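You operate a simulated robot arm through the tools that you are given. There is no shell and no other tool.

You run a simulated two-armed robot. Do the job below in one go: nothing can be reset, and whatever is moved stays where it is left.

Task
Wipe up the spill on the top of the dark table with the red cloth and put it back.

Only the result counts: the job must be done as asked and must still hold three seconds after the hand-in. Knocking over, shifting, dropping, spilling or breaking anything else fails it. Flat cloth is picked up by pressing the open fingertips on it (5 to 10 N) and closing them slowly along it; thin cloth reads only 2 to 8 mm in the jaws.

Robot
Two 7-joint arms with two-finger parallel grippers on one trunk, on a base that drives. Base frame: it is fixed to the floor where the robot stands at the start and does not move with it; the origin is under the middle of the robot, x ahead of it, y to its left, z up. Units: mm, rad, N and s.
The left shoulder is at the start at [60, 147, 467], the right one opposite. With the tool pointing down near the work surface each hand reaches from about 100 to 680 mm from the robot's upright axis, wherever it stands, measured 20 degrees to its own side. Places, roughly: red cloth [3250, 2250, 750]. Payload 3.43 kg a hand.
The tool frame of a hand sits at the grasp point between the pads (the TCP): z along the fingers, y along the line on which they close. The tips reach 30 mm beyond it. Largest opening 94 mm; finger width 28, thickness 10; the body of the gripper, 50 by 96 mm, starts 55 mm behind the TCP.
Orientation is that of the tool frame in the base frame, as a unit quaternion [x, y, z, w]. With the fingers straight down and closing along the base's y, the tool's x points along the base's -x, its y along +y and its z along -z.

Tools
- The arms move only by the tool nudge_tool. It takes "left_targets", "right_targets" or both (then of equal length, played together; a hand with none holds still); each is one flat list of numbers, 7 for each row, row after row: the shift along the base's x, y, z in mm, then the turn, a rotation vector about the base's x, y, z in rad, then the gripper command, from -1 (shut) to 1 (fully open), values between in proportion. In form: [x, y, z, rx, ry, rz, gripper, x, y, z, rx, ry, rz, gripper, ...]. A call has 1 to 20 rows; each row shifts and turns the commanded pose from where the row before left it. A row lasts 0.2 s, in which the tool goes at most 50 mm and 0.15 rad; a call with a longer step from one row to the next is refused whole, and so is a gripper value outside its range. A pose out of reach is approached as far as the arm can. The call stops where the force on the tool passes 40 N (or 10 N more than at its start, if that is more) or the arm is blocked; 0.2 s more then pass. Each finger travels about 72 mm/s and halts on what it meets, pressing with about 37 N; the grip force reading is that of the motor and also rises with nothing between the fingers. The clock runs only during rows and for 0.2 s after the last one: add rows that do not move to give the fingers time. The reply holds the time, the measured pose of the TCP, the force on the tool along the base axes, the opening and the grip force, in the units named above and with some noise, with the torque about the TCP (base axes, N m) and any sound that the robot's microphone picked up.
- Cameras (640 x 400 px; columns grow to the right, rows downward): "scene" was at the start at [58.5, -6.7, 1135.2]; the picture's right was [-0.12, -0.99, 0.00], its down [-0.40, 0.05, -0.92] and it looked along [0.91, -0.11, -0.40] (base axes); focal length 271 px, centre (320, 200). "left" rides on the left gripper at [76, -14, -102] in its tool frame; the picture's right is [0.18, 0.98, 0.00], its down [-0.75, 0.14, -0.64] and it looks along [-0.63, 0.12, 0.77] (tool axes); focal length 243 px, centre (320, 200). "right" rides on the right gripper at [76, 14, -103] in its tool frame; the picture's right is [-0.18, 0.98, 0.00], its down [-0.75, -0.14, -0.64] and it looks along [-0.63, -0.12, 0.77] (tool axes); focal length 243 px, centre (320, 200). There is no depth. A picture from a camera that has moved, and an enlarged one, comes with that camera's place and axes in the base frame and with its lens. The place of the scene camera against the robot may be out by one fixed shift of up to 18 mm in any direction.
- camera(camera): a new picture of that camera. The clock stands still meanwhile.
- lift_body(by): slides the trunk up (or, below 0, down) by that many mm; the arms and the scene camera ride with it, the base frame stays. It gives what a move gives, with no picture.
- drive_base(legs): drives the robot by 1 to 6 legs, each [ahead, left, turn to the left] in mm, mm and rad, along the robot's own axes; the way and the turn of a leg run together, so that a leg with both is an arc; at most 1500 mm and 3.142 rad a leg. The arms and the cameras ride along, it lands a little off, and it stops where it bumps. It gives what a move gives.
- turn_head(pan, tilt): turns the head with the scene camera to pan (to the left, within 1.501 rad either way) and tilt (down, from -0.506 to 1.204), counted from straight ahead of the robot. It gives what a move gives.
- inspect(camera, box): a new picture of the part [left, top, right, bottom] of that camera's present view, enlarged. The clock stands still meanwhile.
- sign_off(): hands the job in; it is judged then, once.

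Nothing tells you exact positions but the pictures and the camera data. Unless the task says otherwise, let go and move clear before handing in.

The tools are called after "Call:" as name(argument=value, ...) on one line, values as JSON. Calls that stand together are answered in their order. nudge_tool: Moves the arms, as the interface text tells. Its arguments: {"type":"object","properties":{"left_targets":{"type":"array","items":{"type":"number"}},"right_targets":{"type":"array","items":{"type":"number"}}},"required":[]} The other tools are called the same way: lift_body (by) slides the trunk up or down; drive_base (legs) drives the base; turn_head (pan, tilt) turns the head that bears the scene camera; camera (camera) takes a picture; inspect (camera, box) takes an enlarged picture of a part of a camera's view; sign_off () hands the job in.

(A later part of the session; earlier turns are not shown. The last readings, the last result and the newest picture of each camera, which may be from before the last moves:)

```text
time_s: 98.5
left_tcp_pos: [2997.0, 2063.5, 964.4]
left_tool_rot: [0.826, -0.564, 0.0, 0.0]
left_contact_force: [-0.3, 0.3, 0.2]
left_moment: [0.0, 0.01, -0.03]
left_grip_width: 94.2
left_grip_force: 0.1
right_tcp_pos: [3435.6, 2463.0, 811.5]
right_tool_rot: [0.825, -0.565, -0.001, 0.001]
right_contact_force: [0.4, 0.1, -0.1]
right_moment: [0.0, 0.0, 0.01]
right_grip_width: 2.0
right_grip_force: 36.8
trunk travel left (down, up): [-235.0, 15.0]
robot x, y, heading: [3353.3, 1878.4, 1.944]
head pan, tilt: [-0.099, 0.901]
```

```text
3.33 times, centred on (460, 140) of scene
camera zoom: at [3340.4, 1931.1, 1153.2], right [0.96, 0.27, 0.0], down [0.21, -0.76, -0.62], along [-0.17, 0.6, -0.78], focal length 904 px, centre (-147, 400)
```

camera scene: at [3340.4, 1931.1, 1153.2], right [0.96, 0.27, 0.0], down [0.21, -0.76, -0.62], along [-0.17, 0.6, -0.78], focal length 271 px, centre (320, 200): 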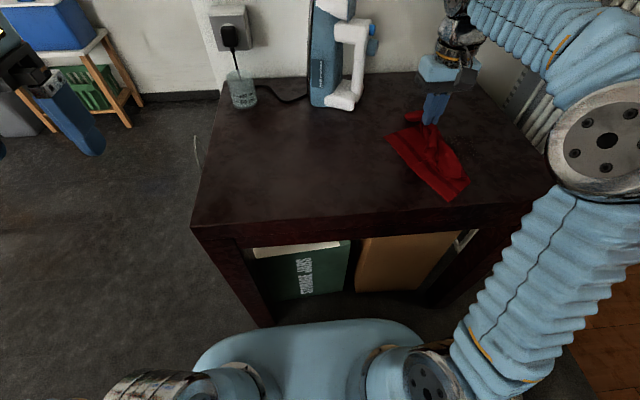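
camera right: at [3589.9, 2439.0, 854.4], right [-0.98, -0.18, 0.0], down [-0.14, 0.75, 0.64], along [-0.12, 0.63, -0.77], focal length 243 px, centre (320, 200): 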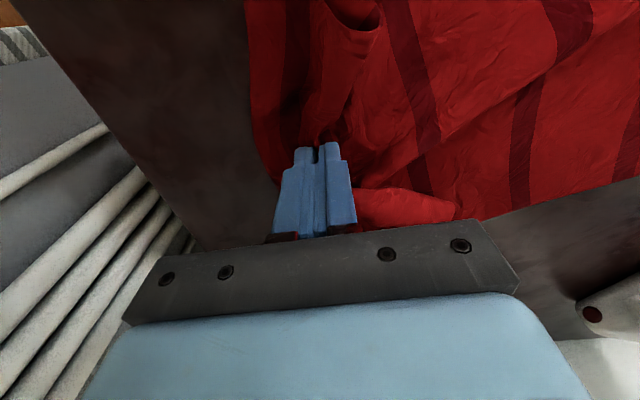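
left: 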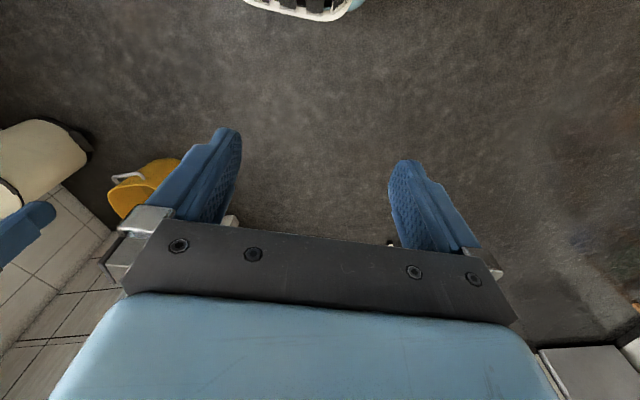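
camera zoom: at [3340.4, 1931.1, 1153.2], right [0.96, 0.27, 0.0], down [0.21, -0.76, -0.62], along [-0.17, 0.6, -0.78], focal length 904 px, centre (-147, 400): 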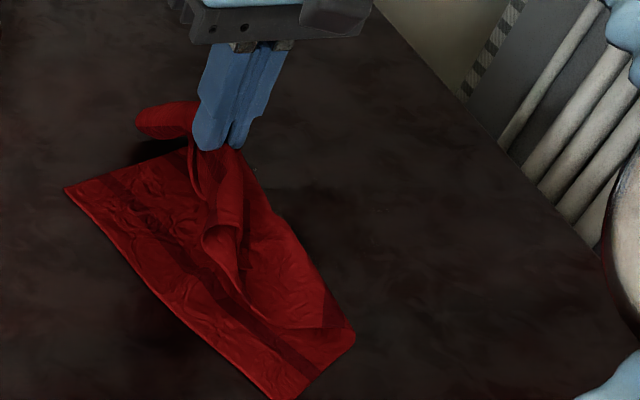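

The fold is turning over. I'll keep carrying the held edge back toward the cloth's original place, staying clear of the iron.

Call:
nudge_tool(right_targets=[-23.25, -9.2, 0, 0, 0, 0, -1, -23.25, -9.2, 0, 0, 0, 0, -1, -23.25, -9.2, 0, 0, 0, 0, -1, -23.25, -9.2, 0, 0, 0, 0, -1, -23.25, -9.2, 0, 0, 0, 0, -1, -23.25, -9.2, 0, 0, 0, 0, -1, -23.25, -9.2, -5, 0, 0, 0, -1])

Call:
camera(camera="scene")

Call:
inspect(camera="scene", box=[380, 80, 540, 200])

```text
time_s: 100.1
left_tcp_pos: [2996.2, 2062.2, 962.3]
left_tool_rot: [0.826, -0.564, 0.0, 0.0]
left_contact_force: [-0.3, 0.3, 0.6]
left_moment: [-0.02, 0.02, -0.01]
left_grip_width: 94.2
left_grip_force: 0.0
right_tcp_pos: [3272.2, 2398.5, 809.3]
right_tool_rot: [0.824, -0.566, 0.0, -0.001]
right_contact_force: [-0.1, 0.0, 0.1]
right_moment: [0.0, 0.03, 0.0]
right_grip_width: 2.1
right_grip_force: 37.0
trunk travel left (down, up): [-235.0, 15.0]
robot x, y, heading: [3350.5, 1877.1, 1.947]
head pan, tilt: [-0.099, 0.901]
```

```text
taken
camera scene: at [3340.4, 1931.1, 1153.2], right [0.96, 0.27, 0.0], down [0.21, -0.76, -0.62], along [-0.17, 0.6, -0.78], focal length 271 px, centre (320, 200)
```

scene: 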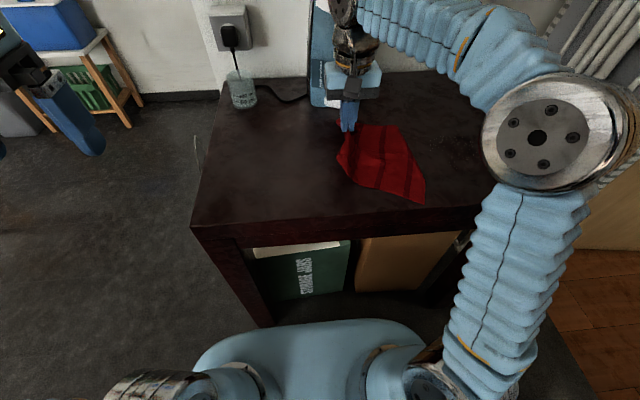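

```text
3.33 times, centred on (460, 140) of scene
camera zoom: at [3340.4, 1931.1, 1153.2], right [0.96, 0.27, 0.0], down [0.21, -0.76, -0.62], along [-0.17, 0.6, -0.78], focal length 904 px, centre (-147, 400)
```

zoom: 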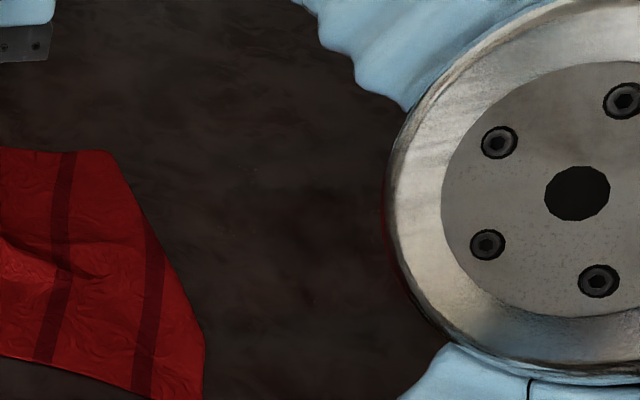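

The cloth has turned over and is following, and most of the spill seems gone. I'll zoom further into the wiped area to check for remains.

Call:
inspect(camera="scene", box=[410, 100, 490, 170])

Call:
camera(camera="right")

```text
5.71 times, centred on (450, 135) of scene
camera zoom: at [3340.4, 1931.1, 1153.2], right [0.96, 0.27, 0.0], down [0.21, -0.76, -0.62], along [-0.17, 0.6, -0.78], focal length 1550 px, centre (-423, 571)
```

zoom: 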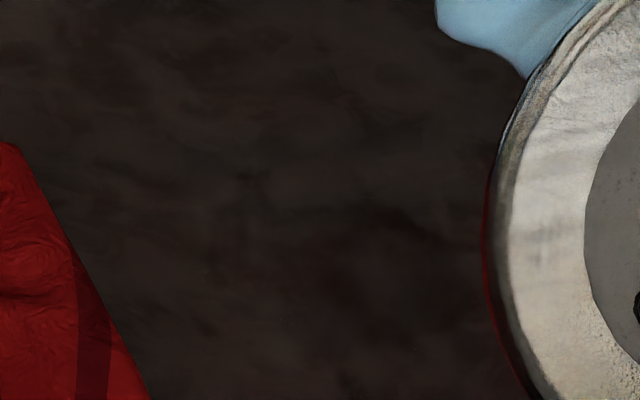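

```text
taken
camera right: at [3287.3, 2322.1, 912.0], right [-0.98, -0.18, 0.0], down [-0.14, 0.75, 0.64], along [-0.12, 0.63, -0.77], focal length 243 px, centre (320, 200)
```

right: 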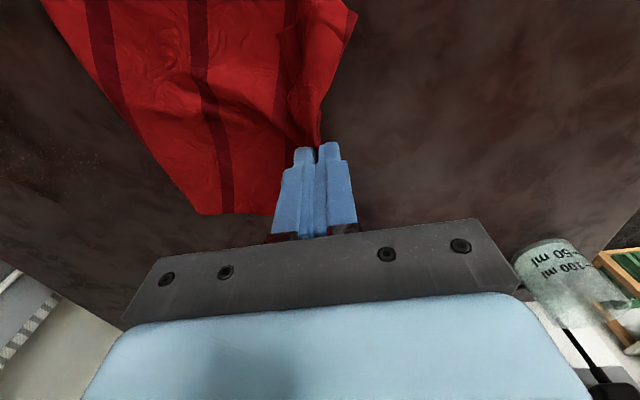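

The scene view looks clean, but the wrist camera shows faint specks near where the spill was. I'll zoom in there.

Call:
inspect(camera="right", box=[0, 110, 160, 230])

Call:
inspect(camera="right", box=[0, 130, 110, 200])

```text
3.33 times, centred on (80, 170) of right
camera zoom: at [3287.3, 2322.1, 912.0], right [-0.98, -0.18, 0.0], down [-0.14, 0.75, 0.64], along [-0.12, 0.63, -0.77], focal length 809 px, centre (1120, 300)
```

zoom: 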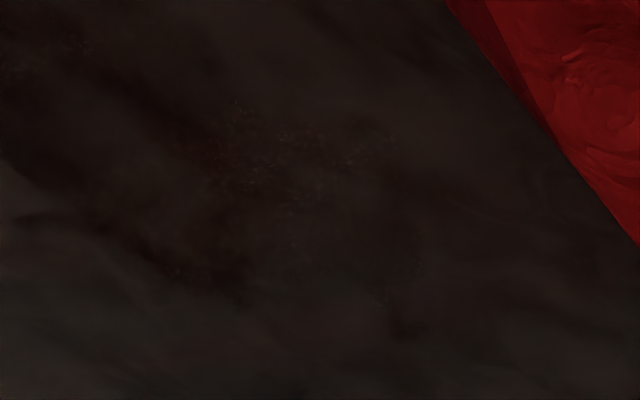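

```text
5.71 times, centred on (55, 165) of right
camera zoom: at [3287.3, 2322.1, 912.0], right [-0.98, -0.18, 0.0], down [-0.14, 0.75, 0.64], along [-0.12, 0.63, -0.77], focal length 1386 px, centre (1834, 400)
```

zoom: 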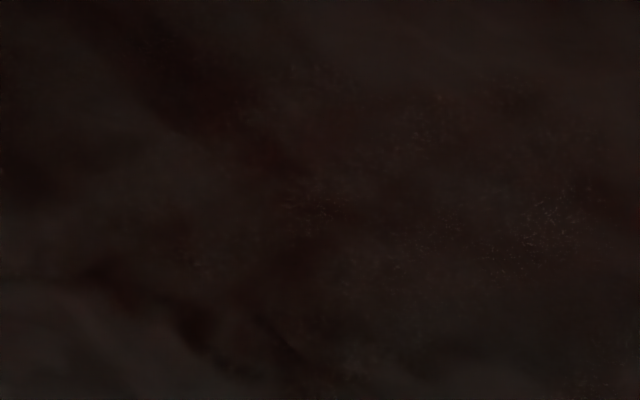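

There may be faint residue left, though the light is poor. I'll bring the hand back toward the spot, still holding the cloth raised, to look closer with the wrist camera.

Call:
nudge_tool(right_targets=[23.25, 9.2, 3, 0, 0, 0, -1, 23.25, 9.2, 3, 0, 0, 0, -1, 23.25, 9.2, 3, 0, 0, 0, -1, 23.25, 9.2, 3, 0, 0, 0, -1, 23.25, 9.2, 3, 0, 0, 0, -1, 23.25, 9.2, 3, 0, 0, 0, -1])

Call:
camera(camera="right")

Call:
inspect(camera="right", box=[100, 90, 290, 230])

Call:
camera(camera="scene")

```text
time_s: 101.5
left_tcp_pos: [2995.3, 2063.0, 963.8]
left_tool_rot: [0.826, -0.564, 0.0, 0.0]
left_contact_force: [-0.2, 0.4, 0.3]
left_moment: [0.01, -0.01, 0.02]
left_grip_width: 94.1
left_grip_force: 0.0
right_tcp_pos: [3410.6, 2452.2, 823.9]
right_tool_rot: [0.825, -0.565, 0.001, 0.0]
right_contact_force: [0.6, -0.1, 0.5]
right_moment: [-0.02, 0.0, -0.02]
right_grip_width: 2.1
right_grip_force: 37.3
trunk travel left (down, up): [-235.0, 15.0]
robot x, y, heading: [3352.1, 1881.7, 1.943]
head pan, tilt: [-0.099, 0.901]
```

```text
taken
camera right: at [3426.7, 2375.3, 927.0], right [-0.98, -0.18, 0.0], down [-0.14, 0.75, 0.64], along [-0.12, 0.63, -0.77], focal length 243 px, centre (320, 200)
```

right: 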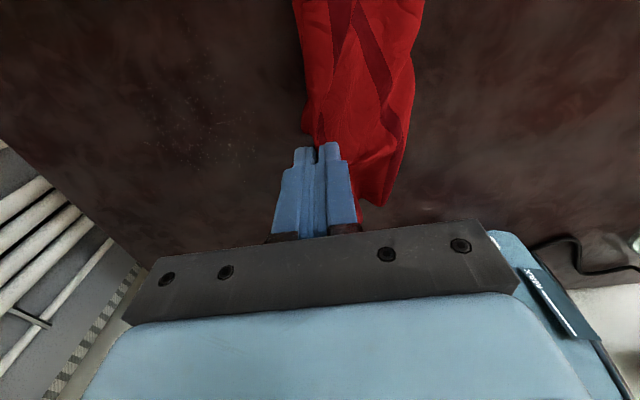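

```text
2.86 times, centred on (195, 160) of right
camera zoom: at [3426.7, 2375.3, 927.0], right [-0.98, -0.18, 0.0], down [-0.14, 0.75, 0.64], along [-0.12, 0.63, -0.77], focal length 693 px, centre (677, 314)
```

zoom: 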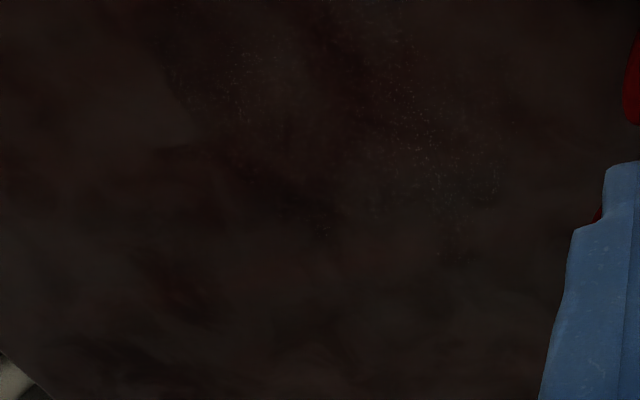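

```text
taken
camera scene: at [3340.1, 1931.1, 1153.2], right [0.96, 0.27, 0.0], down [0.21, -0.75, -0.62], along [-0.17, 0.6, -0.78], focal length 271 px, centre (320, 200)
```

scene: 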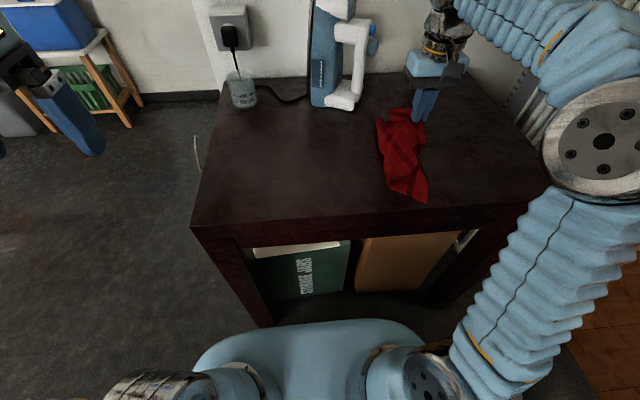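

Fine specks remain over the wiped area, so one pass wasn't enough. I'll do a second pass with steadier pressure and closer sweeps.

Call:
nudge_tool(right_targets=[11.2, 4.4, -17, 0, 0, 0, -1, 11.2, 4.4, -17, 0, 0, 0, -1, 11.2, 4.4, -17, 0, 0, 0, -1, 11.2, 4.4, -17, 0, 0, 0, -1, 0, 0, -4.4, 0, 0, 0, -1, 0, 0, -0.6, 0, 0, 0, -1])

Call:
camera(camera="scene")

```text
time_s: 102.9
left_tcp_pos: [2995.7, 2061.8, 963.3]
left_tool_rot: [0.825, -0.565, 0.0, 0.0]
left_contact_force: [0.9, 0.7, 0.8]
left_moment: [-0.03, 0.03, 0.01]
left_grip_width: 94.1
left_grip_force: 0.1
right_tcp_pos: [3457.4, 2470.5, 751.7]
right_tool_rot: [0.825, -0.565, -0.002, -0.002]
right_contact_force: [1.5, 0.8, 22.7]
right_moment: [0.21, 0.16, 0.0]
right_grip_width: 2.2
right_grip_force: 37.2
trunk travel left (down, up): [-235.0, 15.0]
robot x, y, heading: [3354.6, 1885.6, 1.945]
head pan, tilt: [-0.099, 0.901]
```

```text
taken
camera scene: at [3340.2, 1929.7, 1153.6], right [0.96, 0.27, 0.0], down [0.21, -0.75, -0.62], along [-0.17, 0.6, -0.78], focal length 271 px, centre (320, 200)
```

scene: 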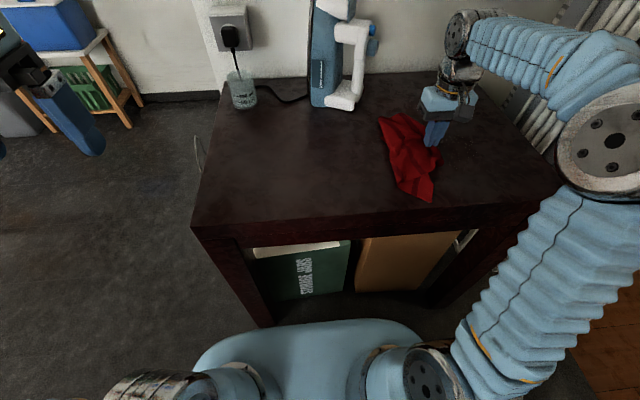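

Pressing at 23 N because there's more cloth under the tips, so I'll ease up and run the second snake.

Call:
nudge_tool(right_targets=[7.6, -19.2, 0.7, 0, 0, 0, -1, 7.6, -19.2, 0, 0, 0, 0, -1, 7.6, -19.2, 0, 0, 0, 0, -1, 14, 5.5, 0, 0, 0, 0, -1, -7.8, 19.6, 0, 0, 0, 0, -1, -7.8, 19.6, 0, 0, 0, 0, -1, -7.8, 19.6, 0, 0, 0, 0, -1, -7.8, 19.6, 0, 0, 0, 0, -1, -7.8, 19.6, 0, 0, 0, 0, -1])

Call:
nudge_tool(right_targets=[14, 5.5, 0, 0, 0, 0, -1, 7.8, -19.6, 0, 0, 0, 0, -1, 7.8, -19.6, 0, 0, 0, 0, -1, 7.8, -19.6, 0, 0, 0, 0, -1, 7.8, -19.6, 0, 0, 0, 0, -1, 7.8, -19.6, 0, 0, 0, 0, -1])

Call:
camera(camera="scene")

```text
time_s: 104.9
left_tcp_pos: [2995.7, 2063.0, 964.0]
left_tool_rot: [0.825, -0.565, 0.0, 0.001]
left_contact_force: [0.6, 0.1, 1.1]
left_moment: [0.02, 0.04, 0.02]
left_grip_width: 94.0
left_grip_force: 0.0
right_tcp_pos: [3456.6, 2517.4, 751.9]
right_tool_rot: [0.824, -0.566, 0.0, 0.0]
right_contact_force: [-0.4, -3.2, 8.1]
right_moment: [-0.18, 0.02, 0.03]
right_grip_width: 2.2
right_grip_force: 36.8
trunk travel left (down, up): [-235.0, 15.0]
robot x, y, heading: [3351.6, 1883.5, 1.939]
head pan, tilt: [-0.099, 0.901]
```

```text
time_s: 106.3
left_tcp_pos: [2996.2, 2063.7, 965.0]
left_tool_rot: [0.826, -0.564, 0.0, -0.001]
left_contact_force: [0.2, -0.6, 0.4]
left_moment: [-0.03, 0.01, -0.01]
left_grip_width: 93.9
left_grip_force: 0.0
right_tcp_pos: [3507.7, 2425.0, 752.0]
right_tool_rot: [0.825, -0.565, 0.0, 0.0]
right_contact_force: [-0.4, 3.0, 11.5]
right_moment: [0.03, 0.05, -0.05]
right_grip_width: 2.3
right_grip_force: 37.2
trunk travel left (down, up): [-235.0, 15.0]
robot x, y, heading: [3358.8, 1881.4, 1.943]
head pan, tilt: [-0.099, 0.901]
```

```text
taken
camera scene: at [3340.0, 1930.9, 1153.3], right [0.96, 0.27, 0.0], down [0.21, -0.75, -0.62], along [-0.17, 0.6, -0.78], focal length 271 px, centre (320, 200)
```

scene: 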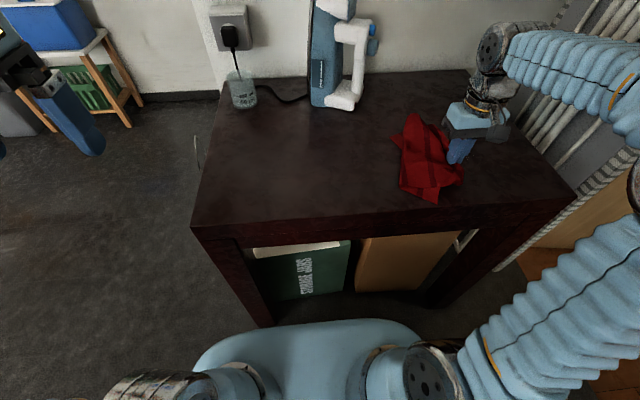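

Force is steady around 10 N. I'll continue the second pass over the rest of the spill area.

Call:
nudge_tool(right_targets=[14, 5.5, 0, 0, 0, 0, -1, -7.8, 19.6, 0, 0, 0, 0, -1, -7.8, 19.6, 0, 0, 0, 0, -1, -7.8, 19.6, 0, 0, 0, 0, -1, -7.8, 19.6, 0, 0, 0, 0, -1, -7.8, 19.6, 0, 0, 0, 0, -1, 14, 5.5, 0, 0, 0, 0, -1, 7.8, -19.6, 0, 0, 0, 0, -1, 7.8, -19.6, 0, 0, 0, 0, -1, 7.8, -19.6, 0, 0, 0, 0, -1, 7.8, -19.6, 0, 0, 0, 0, -1, 7.8, -19.6, 0, 0, 0, 0, -1])

Call:
nudge_tool(right_targets=[14, 5.5, 0, 0, 0, 0, -1, -7.8, 19.6, 0, 0, 0, 0, -1, -7.8, 19.6, 0, 0, 0, 0, -1, -7.8, 19.6, 0, 0, 0, 0, -1, -7.8, 19.6, 0, 0, 0, 0, -1, -7.8, 19.6, 0, 0, 0, 0, -1, 14, 5.5, 0, 0, 0, 0, -1, 7.8, -19.6, 0, 0, 0, 0, -1, 7.8, -19.6, 0, 0, 0, 0, -1, 7.8, -19.6, 0, 0, 0, 0, -1, 7.8, -19.6, 0, 0, 0, 0, -1, 7.8, -19.6, 0, 0, 0, 0, -1])

Call:
camera(camera="scene")

```text
time_s: 108.9
left_tcp_pos: [2996.0, 2063.8, 963.1]
left_tool_rot: [0.825, -0.565, 0.0, 0.0]
left_contact_force: [-0.4, 0.6, 0.0]
left_moment: [0.02, -0.02, 0.01]
left_grip_width: 94.1
left_grip_force: 0.0
right_tcp_pos: [3535.5, 2435.8, 753.6]
right_tool_rot: [0.825, -0.564, 0.001, 0.0]
right_contact_force: [0.1, 0.9, 0.7]
right_moment: [-0.03, 0.01, 0.04]
right_grip_width: 2.2
right_grip_force: 36.9
trunk travel left (down, up): [-235.0, 15.0]
robot x, y, heading: [3350.0, 1881.3, 1.942]
head pan, tilt: [-0.099, 0.901]
```

```text
time_s: 111.5
left_tcp_pos: [2996.5, 2062.9, 963.7]
left_tool_rot: [0.825, -0.565, 0.0, 0.0]
left_contact_force: [0.1, -0.2, -0.6]
left_moment: [0.0, -0.03, -0.02]
left_grip_width: 94.2
left_grip_force: 0.0
right_tcp_pos: [3560.6, 2444.0, 752.6]
right_tool_rot: [0.825, -0.566, 0.001, -0.001]
right_contact_force: [-0.8, 2.4, 10.1]
right_moment: [0.03, 0.03, 0.0]
right_grip_width: 2.2
right_grip_force: 37.3
trunk travel left (down, up): [-235.0, 15.0]
robot x, y, heading: [3352.8, 1882.1, 1.946]
head pan, tilt: [-0.099, 0.901]
```

```text
taken
camera scene: at [3339.9, 1930.8, 1153.2], right [0.96, 0.27, 0.0], down [0.21, -0.75, -0.62], along [-0.17, 0.6, -0.78], focal length 271 px, centre (320, 200)
```

scene: 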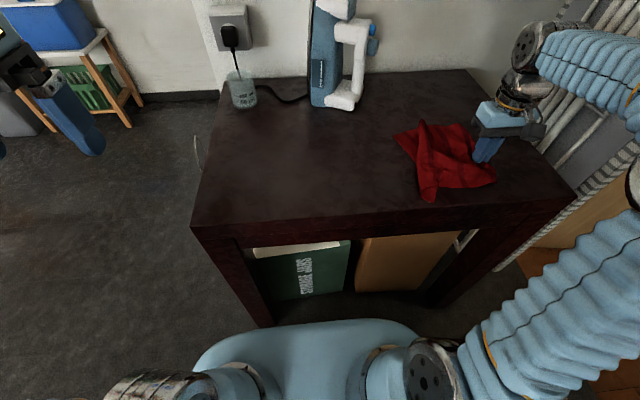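

I'll add crosswise strokes over the same patch so every part gets rubbed from both directions.

Call:
nudge_tool(right_targets=[-19.1, -7.6, 0, 0, 0, 0, -1, -19.1, -7.6, 0, 0, 0, 0, -1, -19.1, -7.6, 0, 0, 0, 0, -1, -19.1, -7.6, 0, 0, 0, 0, -1, -6.6, 16.7, 0, 0, 0, 0, -1, 19.1, 7.6, 0, 0, 0, 0, -1, 19.1, 7.6, 0, 0, 0, 0, -1, 19.1, 7.6, 0, 0, 0, 0, -1, 19.1, 7.6, 0, 0, 0, 0, -1, 19.1, 7.6, 0, 0, 0, 0, -1])

Call:
nudge_tool(right_targets=[-6.6, 16.7, 0, 0, 0, 0, -1, -19.1, -7.6, 0, 0, 0, 0, -1, -19.1, -7.6, 0, 0, 0, 0, -1, -19.1, -7.6, 0, 0, 0, 0, -1, -19.1, -7.6, 0, 0, 0, 0, -1, -19.1, -7.6, 0, 0, 0, 0, -1, -6.6, 16.7, 0, 0, 0, 0, -1, 19.1, 7.6, 0, 0, 0, 0, -1, 19.1, 7.6, 0, 0, 0, 0, -1, 19.1, 7.6, 0, 0, 0, 0, -1, 19.1, 7.6, 0, 0, 0, 0, -1, 19.1, 7.6, 0, 0, 0, 0, -1])

Call:
camera(camera="scene")

```text
time_s: 113.7
left_tcp_pos: [2995.9, 2061.8, 963.4]
left_tool_rot: [0.826, -0.564, 0.0, 0.0]
left_contact_force: [-0.6, -0.1, 0.8]
left_moment: [0.0, 0.0, -0.01]
left_grip_width: 94.1
left_grip_force: 0.1
right_tcp_pos: [3574.4, 2471.4, 752.6]
right_tool_rot: [0.825, -0.566, 0.0, -0.001]
right_contact_force: [-2.2, -0.3, 5.1]
right_moment: [-0.04, 0.11, 0.02]
right_grip_width: 2.2
right_grip_force: 37.0
trunk travel left (down, up): [-235.0, 15.0]
robot x, y, heading: [3352.4, 1882.3, 1.941]
head pan, tilt: [-0.099, 0.901]
```

```text
time_s: 116.3
left_tcp_pos: [2995.9, 2061.6, 964.2]
left_tool_rot: [0.826, -0.564, 0.0, -0.001]
left_contact_force: [-0.3, 0.1, -0.4]
left_moment: [-0.04, 0.01, 0.05]
left_grip_width: 93.9
left_grip_force: 0.1
right_tcp_pos: [3562.7, 2503.9, 751.5]
right_tool_rot: [0.825, -0.565, 0.0, -0.001]
right_contact_force: [-4.8, -1.5, 10.6]
right_moment: [-0.07, 0.21, -0.02]
right_grip_width: 2.5
right_grip_force: 37.2
trunk travel left (down, up): [-235.0, 15.0]
robot x, y, heading: [3354.3, 1884.3, 1.94]
head pan, tilt: [-0.099, 0.901]
```

```text
taken
camera scene: at [3339.6, 1930.1, 1153.3], right [0.96, 0.27, 0.0], down [0.21, -0.75, -0.62], along [-0.17, 0.6, -0.78], focal length 271 px, centre (320, 200)
```

scene: 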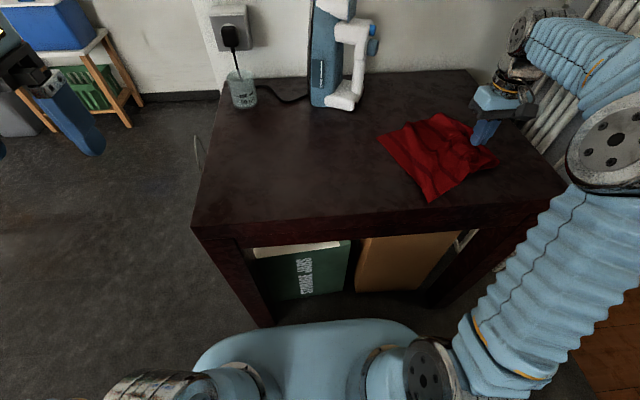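

Two more crosswise strokes on the far part, then I'll look at the surface.

Call:
nudge_tool(right_targets=[-6.6, 16.7, 0, 0, 0, 0, -1, -19.1, -7.6, 0, 0, 0, 0, -1, -19.1, -7.6, 0, 0, 0, 0, -1, -19.1, -7.6, 0, 0, 0, 0, -1, -19.1, -7.6, 0, 0, 0, 0, -1, -19.1, -7.6, 0, 0, 0, 0, -1, -6.6, 16.7, 0, 0, 0, 0, -1, 19.1, 7.6, 0, 0, 0, 0, -1, 19.1, 7.6, 0, 0, 0, 0, -1, 19.1, 7.6, 0, 0, 0, 0, -1, 19.1, 7.6, 0, 0, 0, 0, -1, 19.1, 7.6, 0, 0, 0, 0, -1])

Call:
nudge_tool(right_targets=[0, 0, 10, 0, 0, 0, -1, 0, 0, 20, 0, 0, 0, -1, 0, 0, 30, 0, 0, 0, -1, -23.25, -9.2, 0, 0, 0, 0, -1, -23.25, -9.2, 0, 0, 0, 0, -1, -23.25, -9.2, 0, 0, 0, 0, -1, -23.25, -9.2, 0, 0, 0, 0, -1, -23.25, -9.2, 0, 0, 0, 0, -1, -23.25, -9.2, 0, 0, 0, 0, -1, -23.25, -9.2, 0, 0, 0, 0, -1])

Call:
camera(camera="scene")

Call:
camera(camera="right")

```text
time_s: 118.9
left_tcp_pos: [2994.6, 2063.7, 963.5]
left_tool_rot: [0.826, -0.564, 0.0, 0.0]
left_contact_force: [-0.3, -0.6, 0.2]
left_moment: [-0.01, -0.02, 0.0]
left_grip_width: 94.3
left_grip_force: 0.0
right_tcp_pos: [3549.9, 2538.2, 752.4]
right_tool_rot: [0.826, -0.564, 0.0, 0.0]
right_contact_force: [-1.7, -2.0, 5.9]
right_moment: [-0.04, 0.13, -0.04]
right_grip_width: 2.2
right_grip_force: 37.0
trunk travel left (down, up): [-235.0, 15.0]
robot x, y, heading: [3355.3, 1881.9, 1.939]
head pan, tilt: [-0.099, 0.901]
```

```text
time_s: 121.1
left_tcp_pos: [2996.9, 2063.5, 964.1]
left_tool_rot: [0.825, -0.565, 0.0, 0.0]
left_contact_force: [0.5, -0.2, 0.0]
left_moment: [0.01, 0.02, 0.04]
left_grip_width: 94.1
left_grip_force: 0.1
right_tcp_pos: [3386.0, 2473.4, 812.6]
right_tool_rot: [0.825, -0.565, 0.001, 0.0]
right_contact_force: [0.1, 0.0, -0.9]
right_moment: [-0.01, 0.03, -0.02]
right_grip_width: 2.3
right_grip_force: 36.5
trunk travel left (down, up): [-235.0, 15.0]
robot x, y, heading: [3355.0, 1881.2, 1.942]
head pan, tilt: [-0.099, 0.901]
```

```text
taken
camera scene: at [3340.4, 1931.2, 1153.2], right [0.96, 0.27, 0.0], down [0.21, -0.76, -0.62], along [-0.17, 0.6, -0.78], focal length 271 px, centre (320, 200)
```

scene: 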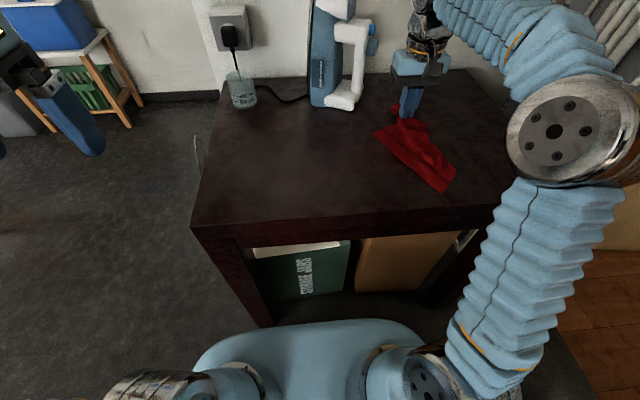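

```text
taken
camera right: at [3401.7, 2396.6, 915.6], right [-0.98, -0.18, 0.0], down [-0.14, 0.75, 0.64], along [-0.12, 0.63, -0.77], focal length 243 px, centre (320, 200)
```

right: 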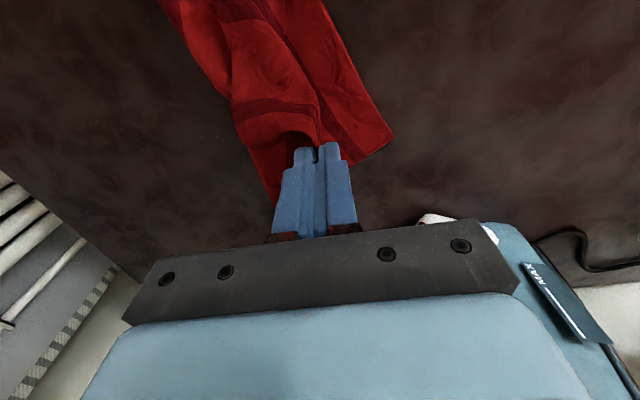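

I'll check the wiped patch in the wrist view, where it should be around column 156, row 100.

Call:
inspect(camera="right", box=[70, 30, 240, 170])

Call:
inspect(camera="scene", box=[420, 90, 520, 180])

```text
2.86 times, centred on (155, 100) of right
camera zoom: at [3401.7, 2396.6, 915.6], right [-0.98, -0.18, 0.0], down [-0.14, 0.75, 0.64], along [-0.12, 0.63, -0.77], focal length 693 px, centre (791, 486)
```

zoom: 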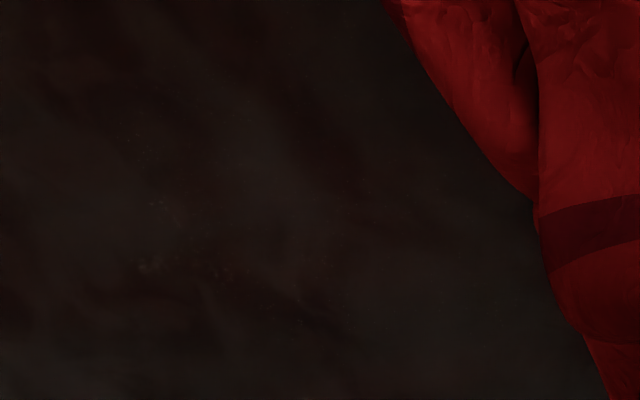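

```text
4.44 times, centred on (470, 135) of scene
camera zoom: at [3340.4, 1931.2, 1153.2], right [0.96, 0.27, 0.0], down [0.21, -0.76, -0.62], along [-0.17, 0.6, -0.78], focal length 1205 px, centre (-347, 489)
```

zoom: 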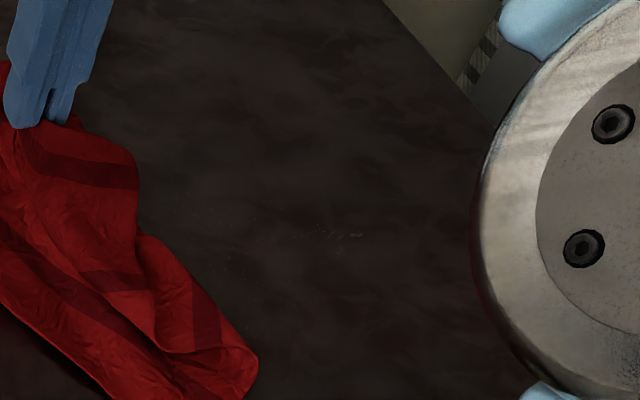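

Only a few specks are left, near [3567, 2508] and [3550, 2500] at the far side. I'll do a third pass from the outside inward, starting beyond them.

Call:
nudge_tool(right_targets=[23.1, 5, 0, 0, 0, 0, -1, 23.1, 5, 0, 0, 0, 0, -1, 23.1, 5, 0, 0, 0, 0, -1, 23.1, 5, 0, 0, 0, 0, -1, 23.1, 5, 0, 0, 0, 0, -1, 23.1, 5, 0, 0, 0, 0, -1, 23.1, 5, 0, 0, 0, 0, -1, 23.1, 5, -15, 0, 0, 0, -1, 23.1, 5, -20, 0, 0, 0, -1, 0, 0, -20, 0, 0, 0, -1])

Call:
camera(camera="scene")

Call:
camera(camera="right")

```text
time_s: 123.3
left_tcp_pos: [2996.5, 2063.9, 964.9]
left_tool_rot: [0.826, -0.564, 0.0, 0.0]
left_contact_force: [1.1, 0.1, -0.2]
left_moment: [0.02, -0.01, 0.03]
left_grip_width: 93.8
left_grip_force: 0.0
right_tcp_pos: [3595.6, 2517.0, 757.4]
right_tool_rot: [0.825, -0.566, 0.001, 0.001]
right_contact_force: [0.8, 0.6, 0.9]
right_moment: [0.0, 0.0, -0.01]
right_grip_width: 2.0
right_grip_force: 36.4
trunk travel left (down, up): [-235.0, 15.0]
robot x, y, heading: [3353.4, 1877.4, 1.946]
head pan, tilt: [-0.099, 0.901]
```

```text
taken
camera scene: at [3340.4, 1931.1, 1153.2], right [0.96, 0.27, 0.0], down [0.21, -0.75, -0.62], along [-0.17, 0.6, -0.78], focal length 271 px, centre (320, 200)
```

scene: 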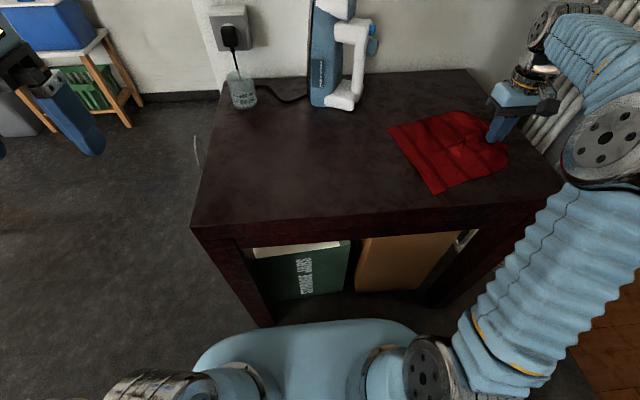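

```text
taken
camera right: at [3611.0, 2440.4, 860.2], right [-0.98, -0.18, 0.0], down [-0.14, 0.75, 0.64], along [-0.12, 0.63, -0.77], focal length 243 px, centre (320, 200)
```

right: 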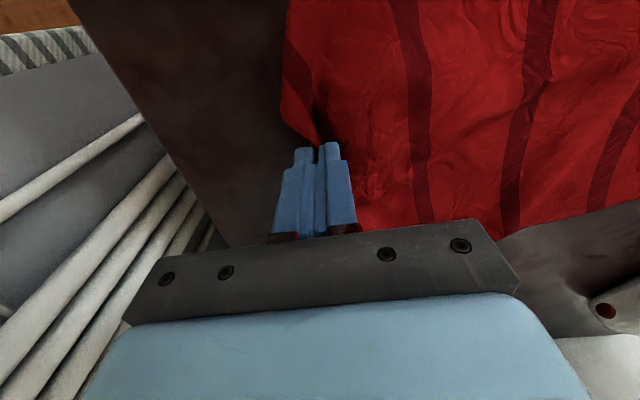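

The cloth lies flat over the spot again. I'll press and sweep from this outer position inward.

Call:
nudge_tool(right_targets=[0, 0, -4.5, 0, 0, 0, -1, 0, 0, -0.7, 0, 0, 0, -1, 7.6, -19.2, 0, 0, 0, 0, -1, 7.6, -19.2, 0, 0, 0, 0, -1])

```text
time_s: 124.3
left_tcp_pos: [2994.8, 2063.0, 963.2]
left_tool_rot: [0.825, -0.565, 0.0, -0.001]
left_contact_force: [1.0, -0.5, 0.4]
left_moment: [0.01, -0.01, 0.01]
left_grip_width: 93.9
left_grip_force: 0.0
right_tcp_pos: [3609.6, 2479.2, 751.9]
right_tool_rot: [0.825, -0.565, -0.001, -0.003]
right_contact_force: [-2.4, 9.1, 24.8]
right_moment: [0.15, 0.12, -0.07]
right_grip_width: 2.1
right_grip_force: 36.8
trunk travel left (down, up): [-235.0, 15.0]
robot x, y, heading: [3354.7, 1882.0, 1.941]
head pan, tilt: [-0.099, 0.901]
```

At 25 N that's too hard, so I'll ease up 0.9 mm and sweep inward.

Call:
nudge_tool(right_targets=[6.5, -16.5, 0.9, 0, 0, 0, -1, -14, -5.5, 0, 0, 0, 0, -1, -7.8, 19.6, 0, 0, 0, 0, -1, -7.8, 19.6, 0, 0, 0, 0, -1, -7.8, 19.6, 0, 0, 0, 0, -1, -7.8, 19.6, 0, 0, 0, 0, -1, -7.8, 19.6, 0, 0, 0, 0, -1, -14, -5.5, 0, 0, 0, 0, -1, 7.8, -19.6, 0, 0, 0, 0, -1, 7.8, -19.6, 0, 0, 0, 0, -1, 7.8, -19.6, 0, 0, 0, 0, -1, 7.8, -19.6, 0, 0, 0, 0, -1, 7.8, -19.6, 0, 0, 0, 0, -1])

Call:
camera(camera="scene")

```text
time_s: 127.1
left_tcp_pos: [2995.2, 2062.5, 964.3]
left_tool_rot: [0.826, -0.564, 0.0, 0.0]
left_contact_force: [-0.2, -0.5, 0.1]
left_moment: [0.01, 0.03, -0.02]
left_grip_width: 94.1
left_grip_force: 0.1
right_tcp_pos: [3588.6, 2453.2, 752.5]
right_tool_rot: [0.825, -0.565, 0.001, -0.001]
right_contact_force: [-0.4, 1.1, 5.4]
right_moment: [-0.01, 0.03, 0.02]
right_grip_width: 2.1
right_grip_force: 37.7
trunk travel left (down, up): [-235.0, 15.0]
robot x, y, heading: [3352.8, 1886.2, 1.943]
head pan, tilt: [-0.099, 0.901]
```

```text
taken
camera scene: at [3340.1, 1931.0, 1153.2], right [0.96, 0.27, 0.0], down [0.21, -0.75, -0.62], along [-0.17, 0.6, -0.78], focal length 271 px, centre (320, 200)
```

scene: 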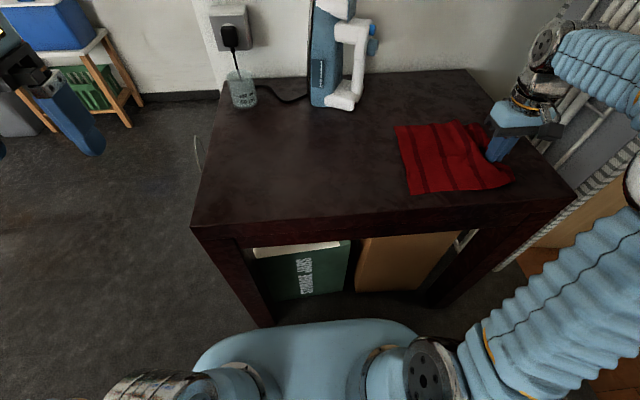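

Good, the cloth is still flat under the fingers. I'll continue inward across the patch.

Call:
nudge_tool(right_targets=[-14, -5.5, -0.2, 0, 0, 0, -1, -7.8, 19.6, 0, 0, 0, 0, -1, -7.8, 19.6, 0, 0, 0, 0, -1, -7.8, 19.6, 0, 0, 0, 0, -1, -7.8, 19.6, 0, 0, 0, 0, -1, -7.8, 19.6, 0, 0, 0, 0, -1, -14, -5.5, 0, 0, 0, 0, -1, 7.8, -19.6, 0, 0, 0, 0, -1, 7.8, -19.6, 0, 0, 0, 0, -1, 7.8, -19.6, 0, 0, 0, 0, -1, 7.8, -19.6, 0, 0, 0, 0, -1, 7.8, -19.6, 0, 0, 0, 0, -1])

Call:
nudge_tool(right_targets=[-14, -5.5, 0, 0, 0, 0, -1, -7.8, 19.6, 0, 0, 0, 0, -1, -7.8, 19.6, 0, 0, 0, 0, -1, -7.8, 19.6, 0, 0, 0, 0, -1, -7.8, 19.6, 0, 0, 0, 0, -1, -7.8, 19.6, 0, 0, 0, 0, -1, -14, -5.5, 0, 0, 0, 0, -1, 7.8, -19.6, 0, 0, 0, 0, -1, 7.8, -19.6, 0, 0, 0, 0, -1, 7.8, -19.6, 0, 0, 0, 0, -1, 7.8, -19.6, 0, 0, 0, 0, -1, 7.8, -19.6, 0, 0, 0, 0, -1])

Call:
camera(camera="scene")

```text
time_s: 129.7
left_tcp_pos: [2996.3, 2062.7, 964.2]
left_tool_rot: [0.825, -0.565, -0.001, 0.001]
left_contact_force: [0.2, 0.3, 0.2]
left_moment: [-0.02, 0.01, -0.01]
left_grip_width: 94.1
left_grip_force: 0.0
right_tcp_pos: [3560.5, 2442.1, 754.1]
right_tool_rot: [0.824, -0.566, 0.001, 0.001]
right_contact_force: [0.0, 0.5, 0.6]
right_moment: [-0.04, -0.01, -0.04]
right_grip_width: 2.0
right_grip_force: 36.5
trunk travel left (down, up): [-235.0, 15.0]
robot x, y, heading: [3351.2, 1881.4, 1.944]
head pan, tilt: [-0.099, 0.901]
```

```text
time_s: 132.3
left_tcp_pos: [2995.2, 2063.6, 963.5]
left_tool_rot: [0.825, -0.564, 0.0, 0.0]
left_contact_force: [-0.1, 0.5, -0.4]
left_moment: [-0.03, -0.01, -0.01]
left_grip_width: 93.8
left_grip_force: 0.0
right_tcp_pos: [3531.6, 2430.2, 751.6]
right_tool_rot: [0.825, -0.565, 0.0, -0.001]
right_contact_force: [-0.3, 2.5, 12.6]
right_moment: [0.09, 0.07, -0.02]
right_grip_width: 2.2
right_grip_force: 36.7
trunk travel left (down, up): [-235.0, 15.0]
robot x, y, heading: [3352.5, 1885.4, 1.943]
head pan, tilt: [-0.099, 0.901]
```

```text
taken
camera scene: at [3339.9, 1930.8, 1153.4], right [0.96, 0.27, 0.0], down [0.21, -0.75, -0.62], along [-0.17, 0.6, -0.78], focal length 271 px, centre (320, 200)
```

scene: 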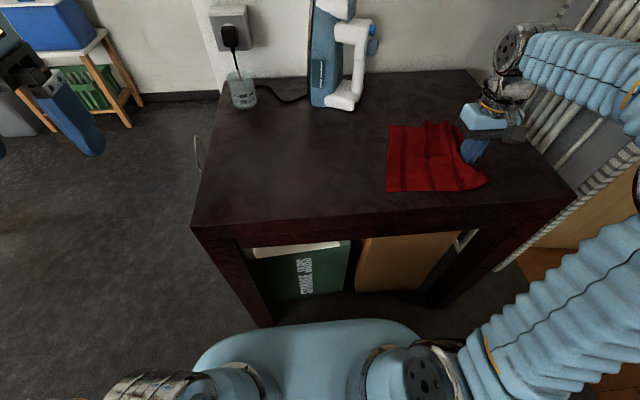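

Three more inward sweeps will finish this pass, then I'll look at the surface again.

Call:
nudge_tool(right_targets=[-14, -5.5, 0, 0, 0, 0, -1, -7.8, 19.6, 0, 0, 0, 0, -1, -7.8, 19.6, 0, 0, 0, 0, -1, -7.8, 19.6, 0, 0, 0, 0, -1, -7.8, 19.6, 0, 0, 0, 0, -1, -7.8, 19.6, 0, 0, 0, 0, -1, -14, -5.5, 0, 0, 0, 0, -1, 7.8, -19.6, 0, 0, 0, 0, -1, 7.8, -19.6, 0, 0, 0, 0, -1, 7.8, -19.6, 0, 0, 0, 0, -1, 7.8, -19.6, 0, 0, 0, 0, -1, 7.8, -19.6, 0, 0, 0, 0, -1, -14, -5.5, 0, 0, 0, 0, -1, -7.8, 19.6, 0, 0, 0, 0, -1, -7.8, 19.6, 0, 0, 0, 0, -1, -7.8, 19.6, 0, 0, 0, 0, -1, -7.8, 19.6, 0, 0, 0, 0, -1])

Call:
nudge_tool(right_targets=[0, 0, 10, 0, 0, 0, -1, 0, 0, 20, 0, 0, 0, -1, 0, 0, 30, 0, 0, 0, -1, -23.25, -9.2, 0, 0, 0, 0, -1, -23.25, -9.2, 0, 0, 0, 0, -1, -23.25, -9.2, 0, 0, 0, 0, -1])

Call:
camera(camera="right")

Call:
camera(camera="scene")

```text
time_s: 135.9
left_tcp_pos: [2996.1, 2062.0, 963.9]
left_tool_rot: [0.825, -0.564, 0.0, 0.0]
left_contact_force: [0.2, 0.2, -0.5]
left_moment: [0.01, 0.0, 0.01]
left_grip_width: 94.0
left_grip_force: 0.0
right_tcp_pos: [3460.8, 2490.4, 751.4]
right_tool_rot: [0.825, -0.565, 0.0, -0.002]
right_contact_force: [0.8, -7.1, 16.5]
right_moment: [-0.17, 0.04, 0.06]
right_grip_width: 2.2
right_grip_force: 37.1
trunk travel left (down, up): [-235.0, 15.0]
robot x, y, heading: [3351.7, 1883.9, 1.939]
head pan, tilt: [-0.099, 0.901]
```

```text
time_s: 137.3
left_tcp_pos: [2996.0, 2063.4, 964.3]
left_tool_rot: [0.826, -0.564, -0.001, 0.001]
left_contact_force: [0.1, 0.3, -0.4]
left_moment: [-0.01, 0.02, 0.01]
left_grip_width: 93.9
left_grip_force: 0.1
right_tcp_pos: [3389.3, 2464.3, 810.5]
right_tool_rot: [0.825, -0.565, 0.001, 0.0]
right_contact_force: [-2.0, 0.5, -0.1]
right_moment: [0.0, 0.0, 0.0]
right_grip_width: 2.0
right_grip_force: 37.0
trunk travel left (down, up): [-235.0, 15.0]
robot x, y, heading: [3351.5, 1880.3, 1.944]
head pan, tilt: [-0.099, 0.901]
```

```text
taken
camera right: at [3405.4, 2387.5, 914.6], right [-0.98, -0.18, 0.0], down [-0.14, 0.75, 0.64], along [-0.12, 0.63, -0.77], focal length 243 px, centre (320, 200)
```

right: 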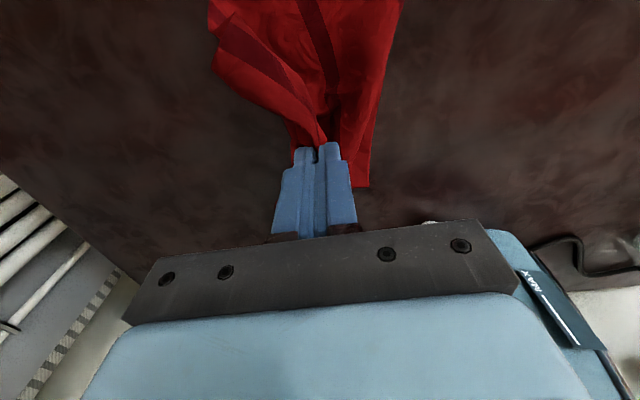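

```text
taken
camera scene: at [3340.3, 1931.2, 1153.2], right [0.96, 0.27, 0.0], down [0.21, -0.76, -0.62], along [-0.17, 0.6, -0.78], focal length 271 px, centre (320, 200)
```

scene: 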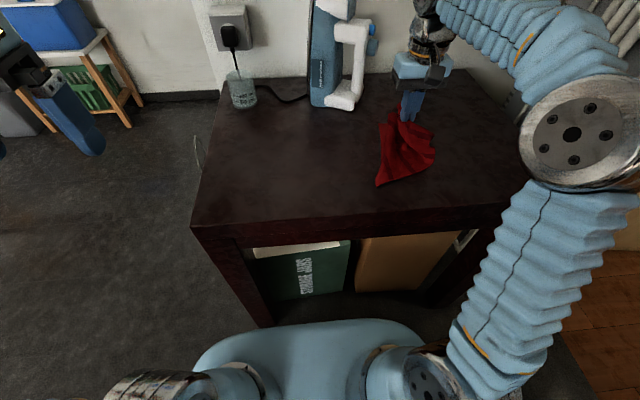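

The third pass is done and the cloth is raised clear of the patch. I'll zoom in on the wiped area from both cameras.

Call:
inspect(camera="right", box=[60, 40, 240, 180])

Call:
inspect(camera="scene", box=[420, 90, 520, 180])

Call:
inspect(camera="right", box=[0, 0, 210, 160])

```text
2.86 times, centred on (150, 110) of right
camera zoom: at [3405.4, 2387.5, 914.6], right [-0.98, -0.18, 0.0], down [-0.14, 0.75, 0.64], along [-0.12, 0.63, -0.77], focal length 693 px, centre (806, 457)
```

zoom: 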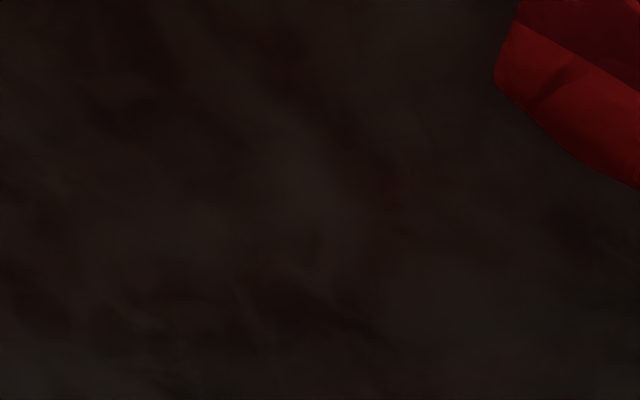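

```text
4.44 times, centred on (470, 135) of scene
camera zoom: at [3340.3, 1931.2, 1153.2], right [0.96, 0.27, 0.0], down [0.21, -0.76, -0.62], along [-0.17, 0.6, -0.78], focal length 1205 px, centre (-347, 489)
```

zoom: 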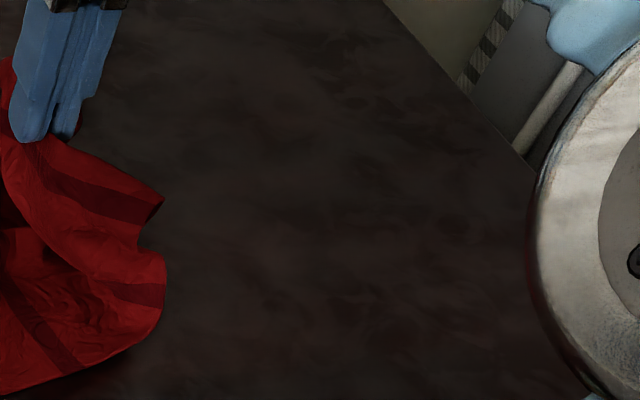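

```text
2.50 times, centred on (105, 80) of right
camera zoom: at [3405.4, 2387.5, 914.6], right [-0.98, -0.18, 0.0], down [-0.14, 0.75, 0.64], along [-0.12, 0.63, -0.77], focal length 606 px, centre (858, 500)
```

zoom: 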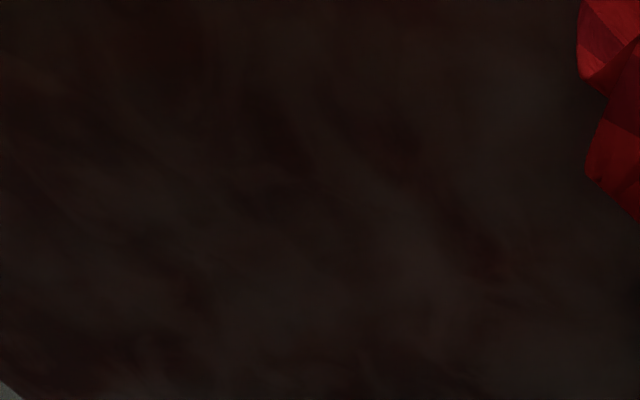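

The surface looks clean in both views now. To put the cloth back flat, I'll first draw it out straight to the right, then turn it over like a page to its original place.

Call:
nudge_tool(right_targets=[22.5, 5, 0, 0, 0, 0, -1, 22.5, 5, 0, 0, 0, 0, -1, 22.5, 5, 0, 0, 0, 0, -1, 22.5, 5, 0, 0, 0, 0, -1, 22.5, 5, 0, 0, 0, 0, -1, 22.5, 5, 0, 0, 0, 0, -1, 22.5, 5, -10, 0, 0, 0, -1, 22.5, 5, -15, 0, 0, 0, -1, 22.5, 5, -20, 0, 0, 0, -1])

Call:
camera(camera="scene")

```text
time_s: 139.3
left_tcp_pos: [2995.8, 2062.9, 963.5]
left_tool_rot: [0.826, -0.564, 0.0, 0.0]
left_contact_force: [-0.8, 0.9, 0.4]
left_moment: [0.02, 0.01, -0.02]
left_grip_width: 93.9
left_grip_force: 0.0
right_tcp_pos: [3591.6, 2509.9, 766.0]
right_tool_rot: [0.825, -0.565, 0.0, 0.001]
right_contact_force: [1.2, 0.0, 1.3]
right_moment: [0.0, 0.01, -0.01]
right_grip_width: 2.1
right_grip_force: 37.1
trunk travel left (down, up): [-235.0, 15.0]
robot x, y, heading: [3354.8, 1881.9, 1.941]
head pan, tilt: [-0.099, 0.901]
```

```text
taken
camera scene: at [3340.2, 1931.0, 1153.2], right [0.96, 0.27, 0.0], down [0.21, -0.75, -0.62], along [-0.17, 0.6, -0.78], focal length 271 px, centre (320, 200)
```

scene: 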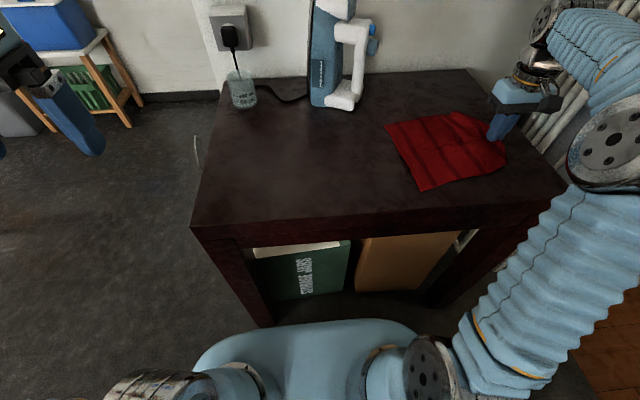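

The cloth is now straight, with its tail about 70 mm to the right of where its right edge should end up. I'll lift the held edge and carry it over to the left.

Call:
nudge_tool(right_targets=[0, 0, 20, 0, 0, 0, -1, 0, 0, 25, 0, 0, 0, -1, -22, -9.8, 5, 0, 0, 0, -1, -22, -9.8, 0, 0, 0, 0, -1, -22, -9.8, 0, 0, 0, 0, -1, -22, -9.8, 0, 0, 0, 0, -1, -22, -9.8, 0, 0, 0, 0, -1, -22, -9.8, 0, 0, 0, 0, -1, -22, -9.8, 0, 0, 0, 0, -1, -22, -9.8, 0, 0, 0, 0, -1, -22, -9.8, 0, 0, 0, 0, -1, -22, -9.8, 0, 0, 0, 0, -1, -22, -9.8, 0, 0, 0, 0, -1, -22, -9.8, 0, 0, 0, 0, -1])

Call:
camera(camera="scene")

```text
time_s: 142.3
left_tcp_pos: [2995.6, 2063.3, 963.9]
left_tool_rot: [0.826, -0.564, 0.0, 0.0]
left_contact_force: [0.5, 0.2, -0.1]
left_moment: [0.0, -0.02, -0.01]
left_grip_width: 94.0
left_grip_force: 0.2
right_tcp_pos: [3326.7, 2389.5, 817.9]
right_tool_rot: [0.825, -0.566, 0.0, 0.001]
right_contact_force: [0.3, -0.4, -0.2]
right_moment: [-0.01, 0.01, -0.01]
right_grip_width: 2.2
right_grip_force: 37.0
trunk travel left (down, up): [-235.0, 15.0]
robot x, y, heading: [3348.5, 1882.7, 1.941]
head pan, tilt: [-0.099, 0.901]
```

```text
taken
camera scene: at [3340.4, 1931.1, 1153.2], right [0.96, 0.27, 0.0], down [0.21, -0.76, -0.62], along [-0.17, 0.6, -0.78], focal length 271 px, centre (320, 200)
```

scene: 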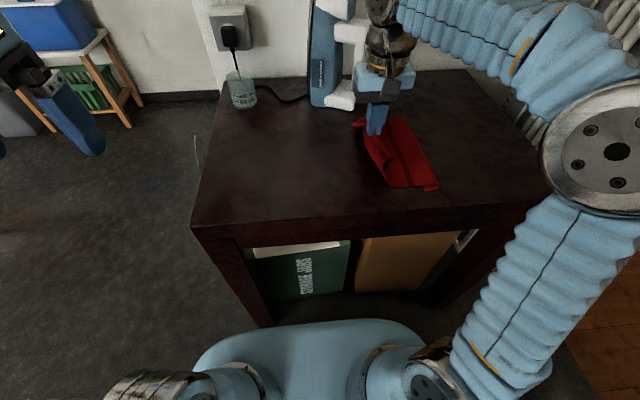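

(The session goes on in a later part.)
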